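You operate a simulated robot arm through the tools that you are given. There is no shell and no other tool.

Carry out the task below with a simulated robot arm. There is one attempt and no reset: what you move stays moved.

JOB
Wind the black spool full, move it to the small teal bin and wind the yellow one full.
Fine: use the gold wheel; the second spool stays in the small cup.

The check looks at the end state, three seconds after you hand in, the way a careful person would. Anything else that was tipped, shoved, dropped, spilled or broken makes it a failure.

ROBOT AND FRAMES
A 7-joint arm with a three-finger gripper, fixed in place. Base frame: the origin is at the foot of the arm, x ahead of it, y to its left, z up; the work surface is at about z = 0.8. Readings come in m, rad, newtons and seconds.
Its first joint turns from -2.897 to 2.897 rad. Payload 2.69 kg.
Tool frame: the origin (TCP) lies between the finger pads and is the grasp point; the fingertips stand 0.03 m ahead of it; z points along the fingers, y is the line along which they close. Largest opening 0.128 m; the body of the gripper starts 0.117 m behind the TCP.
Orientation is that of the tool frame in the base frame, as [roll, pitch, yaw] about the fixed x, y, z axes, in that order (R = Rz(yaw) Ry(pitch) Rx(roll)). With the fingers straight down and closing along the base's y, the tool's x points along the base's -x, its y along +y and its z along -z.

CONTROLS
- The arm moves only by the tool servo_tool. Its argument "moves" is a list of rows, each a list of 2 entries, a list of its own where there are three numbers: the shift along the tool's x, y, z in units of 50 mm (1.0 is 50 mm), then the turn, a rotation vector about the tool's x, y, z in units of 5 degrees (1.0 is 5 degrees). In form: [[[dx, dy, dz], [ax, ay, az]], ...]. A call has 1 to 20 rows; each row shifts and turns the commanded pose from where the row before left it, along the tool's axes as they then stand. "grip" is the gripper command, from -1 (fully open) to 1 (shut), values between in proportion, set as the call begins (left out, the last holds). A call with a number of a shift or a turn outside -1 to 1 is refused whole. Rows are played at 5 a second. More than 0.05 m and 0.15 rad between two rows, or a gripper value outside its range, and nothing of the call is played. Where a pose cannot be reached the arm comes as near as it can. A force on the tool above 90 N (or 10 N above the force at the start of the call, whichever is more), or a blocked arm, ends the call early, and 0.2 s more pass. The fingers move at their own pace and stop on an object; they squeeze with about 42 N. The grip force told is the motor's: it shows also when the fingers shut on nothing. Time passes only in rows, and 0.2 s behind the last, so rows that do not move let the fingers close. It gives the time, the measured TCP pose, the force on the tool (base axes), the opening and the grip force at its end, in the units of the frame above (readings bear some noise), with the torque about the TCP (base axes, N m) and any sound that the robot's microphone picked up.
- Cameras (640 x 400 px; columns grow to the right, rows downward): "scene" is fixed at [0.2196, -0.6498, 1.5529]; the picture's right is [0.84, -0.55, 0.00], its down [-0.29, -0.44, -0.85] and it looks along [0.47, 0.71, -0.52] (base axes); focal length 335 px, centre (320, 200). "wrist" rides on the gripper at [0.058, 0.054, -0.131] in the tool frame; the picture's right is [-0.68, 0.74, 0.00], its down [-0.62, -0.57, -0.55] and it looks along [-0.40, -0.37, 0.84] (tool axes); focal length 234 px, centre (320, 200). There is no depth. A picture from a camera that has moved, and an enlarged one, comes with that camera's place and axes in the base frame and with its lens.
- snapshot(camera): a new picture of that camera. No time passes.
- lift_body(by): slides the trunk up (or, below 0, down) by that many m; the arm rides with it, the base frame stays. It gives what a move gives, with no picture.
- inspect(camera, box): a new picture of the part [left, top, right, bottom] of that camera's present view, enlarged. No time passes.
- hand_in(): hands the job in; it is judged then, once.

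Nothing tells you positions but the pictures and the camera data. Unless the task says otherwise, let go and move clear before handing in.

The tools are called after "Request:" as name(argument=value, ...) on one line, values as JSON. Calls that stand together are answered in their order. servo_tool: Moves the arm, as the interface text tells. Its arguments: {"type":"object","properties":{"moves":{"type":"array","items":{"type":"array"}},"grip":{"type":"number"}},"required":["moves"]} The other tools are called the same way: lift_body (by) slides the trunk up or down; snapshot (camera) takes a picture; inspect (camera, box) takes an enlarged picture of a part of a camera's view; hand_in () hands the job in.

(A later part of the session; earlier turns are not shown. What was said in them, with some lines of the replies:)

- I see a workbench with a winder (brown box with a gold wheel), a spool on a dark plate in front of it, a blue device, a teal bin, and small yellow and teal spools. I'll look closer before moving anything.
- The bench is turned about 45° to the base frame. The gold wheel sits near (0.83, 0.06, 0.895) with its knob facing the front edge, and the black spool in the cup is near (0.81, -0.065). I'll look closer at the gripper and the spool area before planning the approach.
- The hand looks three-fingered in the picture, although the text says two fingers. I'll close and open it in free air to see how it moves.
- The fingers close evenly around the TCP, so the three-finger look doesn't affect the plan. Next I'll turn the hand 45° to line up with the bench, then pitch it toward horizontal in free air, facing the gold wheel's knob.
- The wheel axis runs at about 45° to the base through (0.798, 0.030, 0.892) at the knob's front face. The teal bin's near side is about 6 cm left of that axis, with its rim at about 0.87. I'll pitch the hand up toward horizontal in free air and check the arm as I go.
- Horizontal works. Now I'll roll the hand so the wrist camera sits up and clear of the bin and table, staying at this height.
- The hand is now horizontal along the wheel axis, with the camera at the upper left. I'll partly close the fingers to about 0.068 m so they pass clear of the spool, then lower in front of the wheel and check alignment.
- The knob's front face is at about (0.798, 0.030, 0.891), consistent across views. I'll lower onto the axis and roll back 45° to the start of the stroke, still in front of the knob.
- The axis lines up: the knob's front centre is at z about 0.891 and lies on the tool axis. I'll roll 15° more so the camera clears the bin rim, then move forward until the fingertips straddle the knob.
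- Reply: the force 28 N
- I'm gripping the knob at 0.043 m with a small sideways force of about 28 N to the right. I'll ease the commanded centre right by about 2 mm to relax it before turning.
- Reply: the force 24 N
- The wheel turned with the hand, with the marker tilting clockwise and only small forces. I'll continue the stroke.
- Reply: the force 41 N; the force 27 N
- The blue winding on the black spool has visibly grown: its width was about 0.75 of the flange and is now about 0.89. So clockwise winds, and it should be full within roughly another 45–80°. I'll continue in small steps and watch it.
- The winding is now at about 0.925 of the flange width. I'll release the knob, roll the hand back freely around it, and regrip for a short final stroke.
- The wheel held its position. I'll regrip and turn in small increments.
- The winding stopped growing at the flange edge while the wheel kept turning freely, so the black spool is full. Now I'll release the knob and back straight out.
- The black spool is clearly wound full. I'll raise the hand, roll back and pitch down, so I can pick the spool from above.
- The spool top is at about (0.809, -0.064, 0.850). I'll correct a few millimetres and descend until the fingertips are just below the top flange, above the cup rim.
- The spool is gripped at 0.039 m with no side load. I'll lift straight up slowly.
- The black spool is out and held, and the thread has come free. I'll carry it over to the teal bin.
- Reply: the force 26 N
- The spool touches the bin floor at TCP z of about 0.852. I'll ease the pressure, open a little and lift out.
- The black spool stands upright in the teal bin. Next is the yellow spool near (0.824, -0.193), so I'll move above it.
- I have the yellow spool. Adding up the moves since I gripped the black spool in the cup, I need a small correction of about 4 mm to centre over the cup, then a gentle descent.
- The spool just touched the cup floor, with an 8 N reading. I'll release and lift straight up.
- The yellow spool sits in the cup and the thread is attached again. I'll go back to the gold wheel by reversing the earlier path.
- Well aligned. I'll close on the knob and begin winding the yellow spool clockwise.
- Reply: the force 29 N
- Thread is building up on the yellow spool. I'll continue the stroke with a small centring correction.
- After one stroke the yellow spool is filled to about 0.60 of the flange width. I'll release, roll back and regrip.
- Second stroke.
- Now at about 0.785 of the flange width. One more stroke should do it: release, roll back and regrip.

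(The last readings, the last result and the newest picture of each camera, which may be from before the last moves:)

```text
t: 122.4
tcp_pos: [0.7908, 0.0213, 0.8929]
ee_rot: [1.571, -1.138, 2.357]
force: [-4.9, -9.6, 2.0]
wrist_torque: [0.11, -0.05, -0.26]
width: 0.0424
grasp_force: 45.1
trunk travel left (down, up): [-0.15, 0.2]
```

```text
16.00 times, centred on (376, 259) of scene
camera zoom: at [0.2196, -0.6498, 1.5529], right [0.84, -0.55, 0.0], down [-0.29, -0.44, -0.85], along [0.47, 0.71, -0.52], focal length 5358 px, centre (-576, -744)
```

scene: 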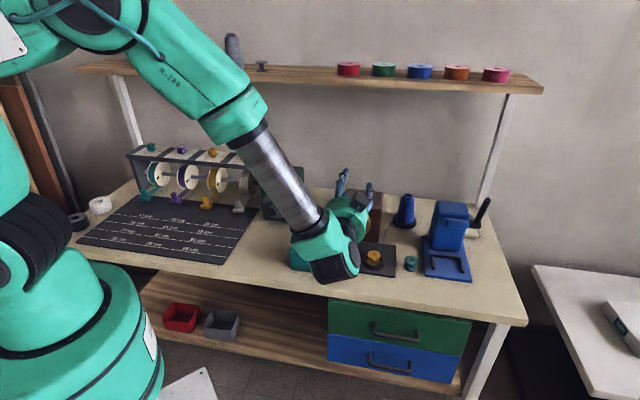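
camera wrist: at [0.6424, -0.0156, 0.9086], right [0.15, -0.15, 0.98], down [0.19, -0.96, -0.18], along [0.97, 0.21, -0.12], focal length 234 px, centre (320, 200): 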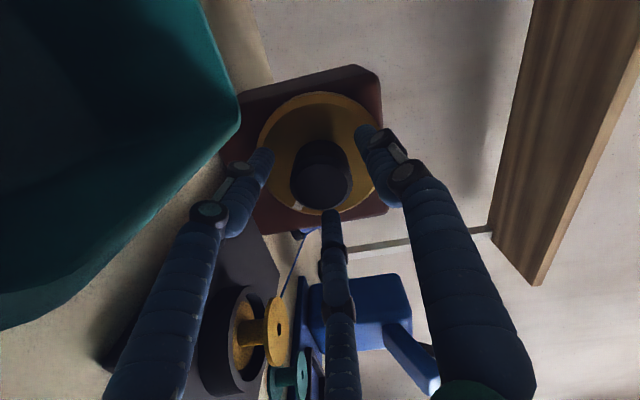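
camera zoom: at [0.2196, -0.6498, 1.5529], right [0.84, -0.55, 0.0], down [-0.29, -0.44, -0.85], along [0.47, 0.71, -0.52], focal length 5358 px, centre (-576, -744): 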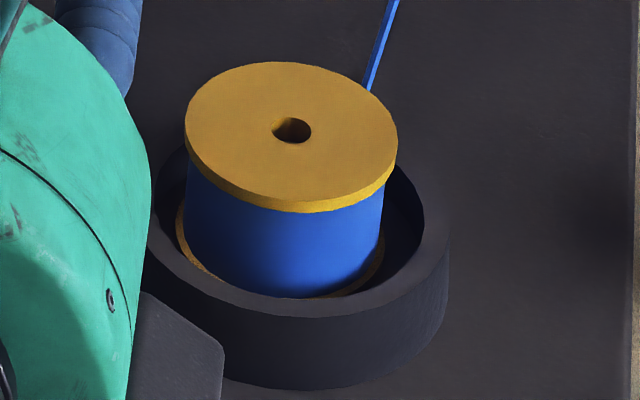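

Request:
servo_tool(moves=[[[0, 0, 0], [0, 0, 1]], [[0, 0, 0], [0, 0, 1]], [[0, 0, 0], [0, 0, 0]]])

Request:
inspect(camera="scene", box=[355, 240, 395, 280])

Request:
inspect(camera="scene", box=[366, 250, 386, 268])

```text
t: 123.2
tcp_pos: [0.7924, 0.02, 0.8914]
ee_rot: [1.571, -1.31, 2.357]
force: [-0.6, -2.0, 0.9]
wrist_torque: [0.03, -0.03, 0.05]
width: 0.0427
grasp_force: 44.8
trunk travel left (down, up): [-0.15, 0.2]
```

```text
10.00 times, centred on (375, 260) of scene
camera zoom: at [0.2196, -0.6498, 1.5529], right [0.84, -0.55, 0.0], down [-0.29, -0.44, -0.85], along [0.47, 0.71, -0.52], focal length 3349 px, centre (-230, -400)
```

zoom: 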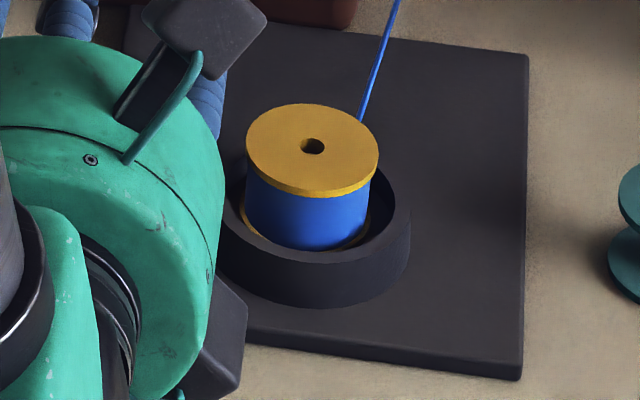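

```text
16.00 times, centred on (376, 259) of scene
camera zoom: at [0.2196, -0.6498, 1.5529], right [0.84, -0.55, 0.0], down [-0.29, -0.44, -0.85], along [0.47, 0.71, -0.52], focal length 5358 px, centre (-576, -744)
```

zoom: 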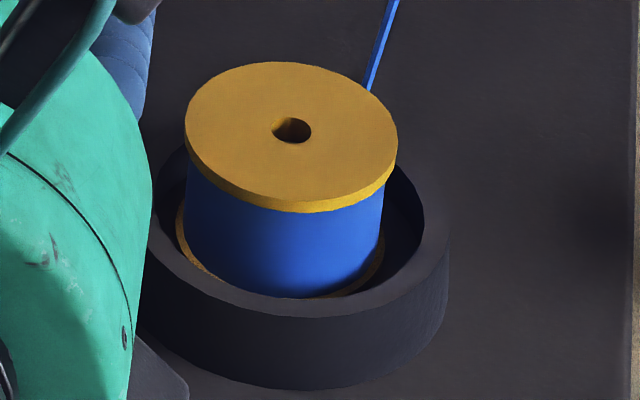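

The winding looks stopped at the flange. To confirm it's full and not slipping, I'll regrip and turn a little further.

Request:
servo_tool(moves=[[[0, 0, 0], [0, 0, 0]], [[0, 0, 0], [0, 0, 0]], [[0, 0, 0], [0, 0, -1]], [[0, 0, 0], [0, 0, -1]], [[0, 0, 0], [0, 0, -1]], [[0, 0, 0], [0, 0, -1]], [[0, 0, 0], [0, 0, -1]], [[0, 0, 0], [0, 0, -1]], [[0, 0, 0], [0, 0, -1]], [[0, 0, 0], [0, 0, -1]], [[0, 0, 0], [0, 0, -1]], [[0, 0, 0], [0, 0, -1]]], grip=-0.06)

Request:
inspect(camera="scene", box=[330, 190, 430, 290])

Request:
snapshot(camera="wrist")

```text
t: 125.8
tcp_pos: [0.7921, 0.0212, 0.8936]
ee_rot: [1.569, -0.436, 2.357]
force: [-0.3, -0.8, -0.2]
wrist_torque: [0.0, 0.0, 0.0]
width: 0.0679
grasp_force: 0.0
trunk travel left (down, up): [-0.15, 0.2]
```

```text
4.00 times, centred on (380, 240) of scene
camera zoom: at [0.2196, -0.6498, 1.5529], right [0.84, -0.55, 0.0], down [-0.29, -0.44, -0.85], along [0.47, 0.71, -0.52], focal length 1340 px, centre (80, 40)
```

zoom: 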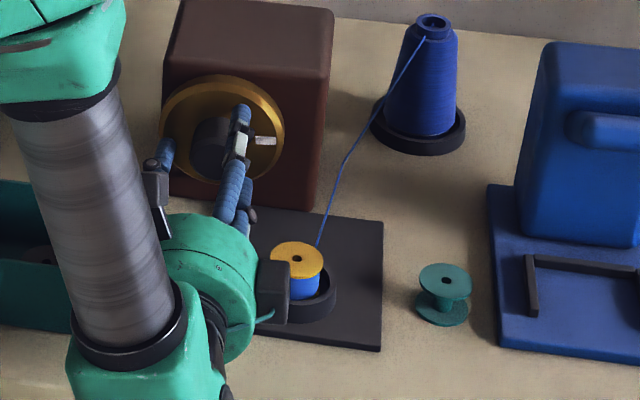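

```text
taken
camera wrist: at [0.6761, -0.0497, 0.9659], right [0.65, -0.65, 0.38], down [-0.16, -0.61, -0.77], along [0.74, 0.44, -0.51], focal length 234 px, centre (320, 200)
```

wrist: 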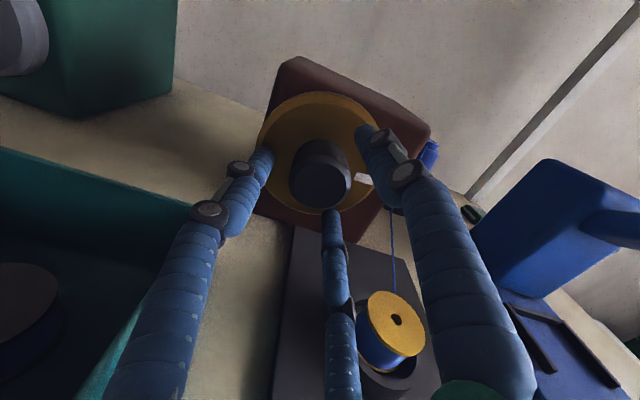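

Request:
servo_tool(moves=[[[0, 0, 0], [0, 0, 0]], [[0, 0, 0], [0, 0, 0]], [[0, 0, 0], [0, 0, 0]], [[0, 0, 0], [0, 0, 0]]], grip=1)

Request:
servo_tool(moves=[[[0, 0, 0], [0, 0, 1]], [[0, 0, 0], [0, 0, 1]], [[0, 0, 0], [0, 0, 1]], [[0, 0, 0], [0, 0, 0]]])

Request:
inspect(camera="scene", box=[355, 240, 395, 280])

Request:
inspect(camera="scene", box=[366, 250, 386, 268])

```text
t: 126.8
tcp_pos: [0.7913, 0.0226, 0.8923]
ee_rot: [1.57, -0.437, 2.356]
force: [6.7, -4.2, -5.9]
wrist_torque: [-0.09, 0.13, -0.28]
width: 0.0432
grasp_force: 44.9
trunk travel left (down, up): [-0.15, 0.2]
```

```text
t: 127.8
tcp_pos: [0.7919, 0.0214, 0.892]
ee_rot: [1.571, -0.697, 2.356]
force: [7.7, 2.8, -2.5]
wrist_torque: [-0.08, 0.1, 0.05]
width: 0.0431
grasp_force: 45.1
trunk travel left (down, up): [-0.15, 0.2]
```

```text
10.00 times, centred on (375, 260) of scene
camera zoom: at [0.2196, -0.6498, 1.5529], right [0.84, -0.55, 0.0], down [-0.29, -0.44, -0.85], along [0.47, 0.71, -0.52], focal length 3349 px, centre (-230, -400)
```

zoom: 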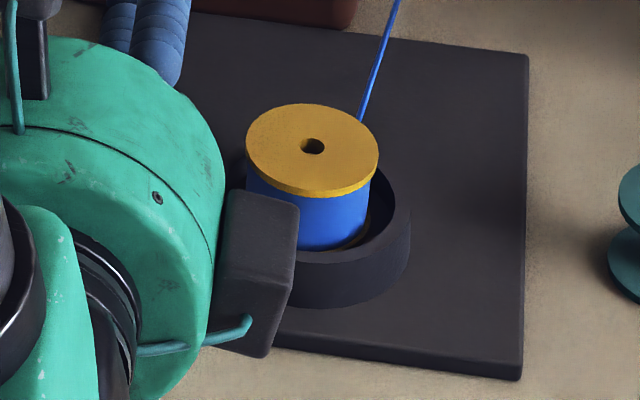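

```text
16.00 times, centred on (376, 259) of scene
camera zoom: at [0.2196, -0.6498, 1.5529], right [0.84, -0.55, 0.0], down [-0.29, -0.44, -0.85], along [0.47, 0.71, -0.52], focal length 5358 px, centre (-576, -744)
```

zoom: 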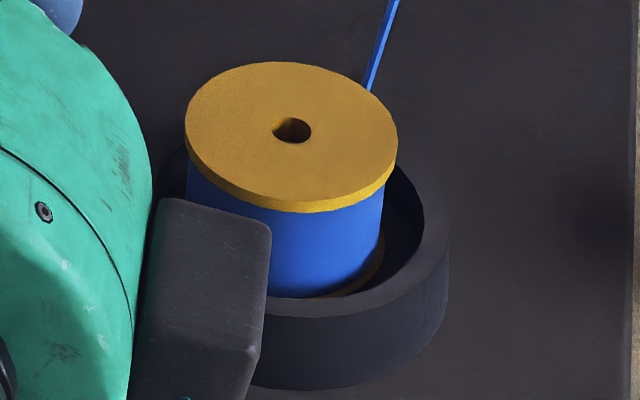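

The wheel turned further with no change in the winding, so the yellow spool is full and in the same state as the black one. I'll release the knob, back out and rise clear.

Request:
servo_tool(moves=[[[0, 0, 0], [0, 0, 0]], [[0, 0, 0], [0, 0, 0]], [[0, 0, 0], [0, 0, -1]], [[0, 0, 0], [0, 0, -1]], [[0, 0, 0], [0, 0, -1]], [[0, 0, 0], [0, 0, -1]], [[0, 0, 0], [0, 0, -1]], [[0, 0, 0], [0, 0, -1]], [[0, 0, 0], [0, 0, -1]], [[0, 0, 0], [0, 0, -1]], [[0, 0, -0.4], [0, 0, 0]], [[0, 0, -0.5], [0, 0, 0]], [[0, 0, -0.5], [0, 0, 0]], [[0, 0, -0.5], [0, 0, 0]], [[0, 0, -0.5], [0, 0, 0]], [[0, 0, 0], [0, 0, 0]]], grip=-0.06)

Request:
servo_tool(moves=[[[0, 0.6, 0], [0, 0, 0]], [[0, 0.6, 0], [0, 0, 0]], [[0, 0.6, 0], [0, 0, 0]], [[0, 0.6, 0], [0, 0, 0]], [[0, 0.6, 0], [0, 0, 0]], [[0, 0.6, 0], [0, 0, 0]], [[0, 0.6, 0], [0, 0, 0]], [[0, 0.4, 0], [0, 0, 0]]])

Request:
snapshot(camera="scene")

Request:
inspect(camera="scene", box=[280, 180, 440, 300])

```text
t: 131.2
tcp_pos: [0.7059, -0.0637, 0.8913]
ee_rot: [1.571, 0.002, 2.356]
force: [-0.2, -1.4, -0.9]
wrist_torque: [0.04, 0.02, 0.03]
width: 0.0679
grasp_force: 0.2
trunk travel left (down, up): [-0.15, 0.2]
```

```text
t: 133.0
tcp_pos: [0.7062, -0.0646, 1.1227]
ee_rot: [1.571, -0.001, 2.357]
force: [-0.1, 0.5, -0.6]
wrist_torque: [-0.01, 0.0, -0.01]
width: 0.068
grasp_force: 0.1
trunk travel left (down, up): [-0.15, 0.2]
```

```text
taken
```

scene: 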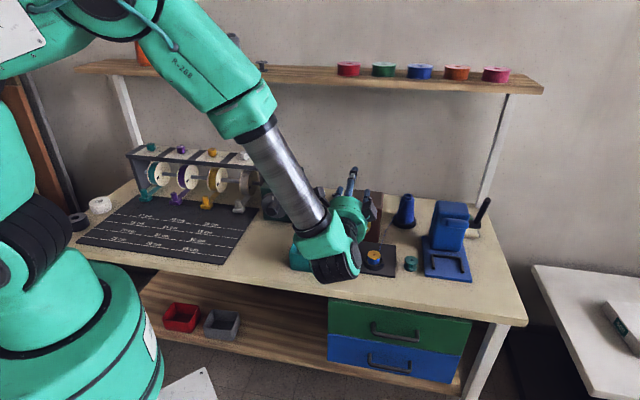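

```text
3.33 times, centred on (360, 240) of scene
camera zoom: at [0.2196, -0.6498, 1.5529], right [0.84, -0.55, 0.0], down [-0.29, -0.44, -0.85], along [0.47, 0.71, -0.52], focal length 1116 px, centre (187, 67)
```

zoom: 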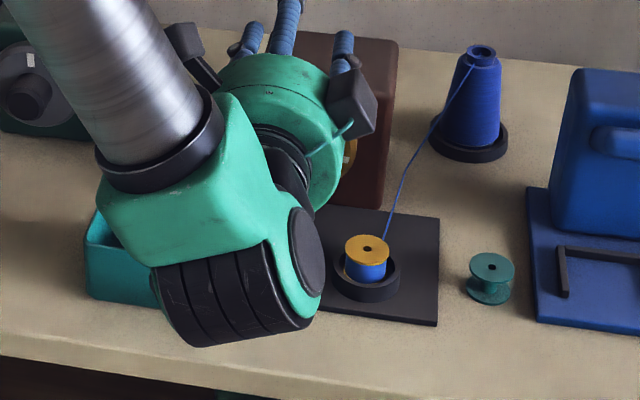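

The hand is clear. I'll return it to the upright pose for a full, unobstructed final check.

Request:
servo_tool(moves=[[[0, 0, 0], [0, 0, -1]], [[0, 0, 0], [0, 0, -1]], [[0, 0, 0], [0, 0, -1]], [[0, 0, 0], [0, 0, -1]], [[0, 0, 0], [0, 0, -1]], [[0, 0, 0], [0, 0, -1]], [[0, 0, 0], [0, 0, -1]], [[0, 0, 0], [0, 0, -1]], [[0, 0, 0], [0, 0, -1]], [[0, 0, 0], [0, 0, -1]], [[0, 0, 0], [0, 0, -1]], [[0, 0, 0], [0, 0, -1]], [[0, 0, 0], [0, 0, -1]], [[0, 0, 0], [0, 0, -1]], [[0, 0, 0], [0, 0, -1]], [[0, 0, 0], [0, 0, -1]], [[0, 0, 0], [0, 0, -1]], [[0, 0, 0], [0, 0, -1]]])

Request:
servo_tool(moves=[[[0, 0, 0], [0, 1, 0]], [[0, 0, 0], [0, 1, 0]], [[0, 0, 0], [0, 1, 0]], [[0, 0, 0], [0, 1, 0]], [[0, 0, 0], [0, 1, 0]], [[0, 0, 0], [0, 1, 0]], [[0, 0, 0], [0, 1, 0]], [[0, 0, 0], [0, 1, 0]], [[0, 0, 0], [0, 1, 0]], [[0, 0, 0], [0, 1, 0]], [[0, 0, 0], [0, 1, 0]], [[0, 0, 0], [0, 1, 0]], [[0, 0, 0], [0, 1, 0]], [[0, 0, 0], [0, 1, 0]], [[0, 0, 0], [0, 1, 0]], [[0, 0, 0], [0, 1, 0]], [[0, 0, 0], [0, 1, 0]], [[0, 0, 0], [0, 1, 0]]])

Request:
snapshot(camera="scene")

Request:
inspect(camera="scene", box=[280, 180, 440, 300])

Request:
snapshot(camera="wrist")

```text
t: 136.8
tcp_pos: [0.7064, -0.0637, 1.1223]
ee_rot: [-1.543, 1.568, -0.758]
force: [0.6, 1.1, 0.2]
wrist_torque: [0.0, 0.01, 0.02]
width: 0.0679
grasp_force: 0.0
trunk travel left (down, up): [-0.15, 0.2]
```

```text
t: 140.6
tcp_pos: [0.7061, -0.0641, 1.1237]
ee_rot: [3.141, -0.002, -2.357]
force: [0.3, -0.6, 1.2]
wrist_torque: [0.02, 0.02, 0.0]
width: 0.0679
grasp_force: 0.1
trunk travel left (down, up): [-0.15, 0.2]
```

```text
taken
```

scene: 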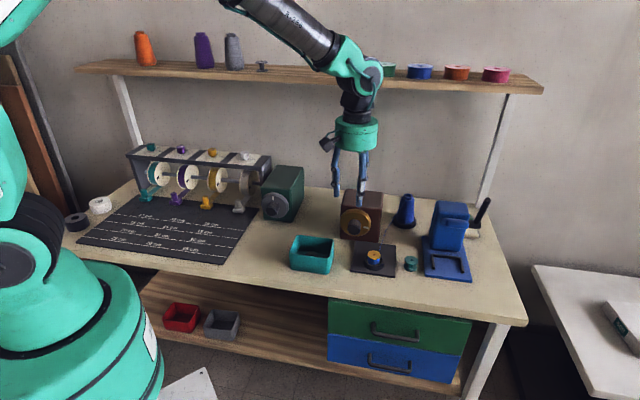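

```text
3.33 times, centred on (360, 240) of scene
camera zoom: at [0.2196, -0.6498, 1.5529], right [0.84, -0.55, 0.0], down [-0.29, -0.44, -0.85], along [0.47, 0.71, -0.52], focal length 1116 px, centre (187, 67)
```

zoom: 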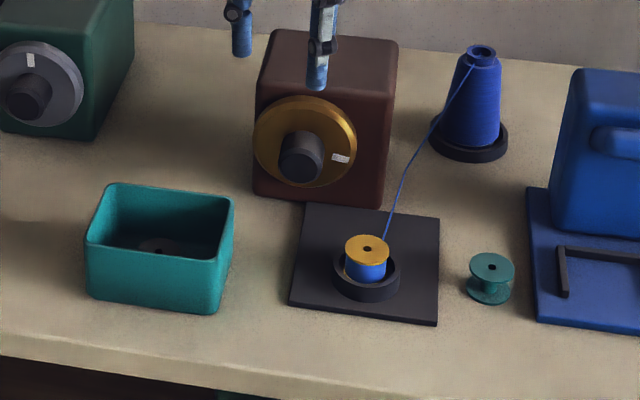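

```text
taken
camera wrist: at [0.6261, -0.0679, 1.2532], right [-0.04, 1.0, 0.0], down [0.84, 0.04, 0.55], along [0.55, 0.02, -0.84], focal length 234 px, centre (320, 200)
```

wrist: 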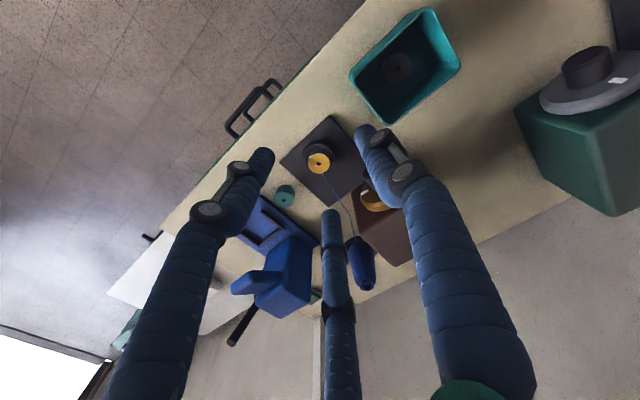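

The black spool is full and stands in the teal bin, and the yellow spool is full in the small cup. Everything else is where it started and the hand is clear, so I'm handing in.

Request:
hand_in()

```text
The job is handed in.
```

The job is done and handed in. I don't have the check's verdict, only what the last pictures showed:

- **Black spool:** I wound it with the gold wheel until turning further no longer added thread. It now stands upright in the small teal bin.
- **Yellow spool:** I wound it the same way until it stopped filling. It is still in the small cup with the thread attached.
- **Everything else:** the other things in view looked as they did at the start. The hand let go of the knob and was clear before I handed in.
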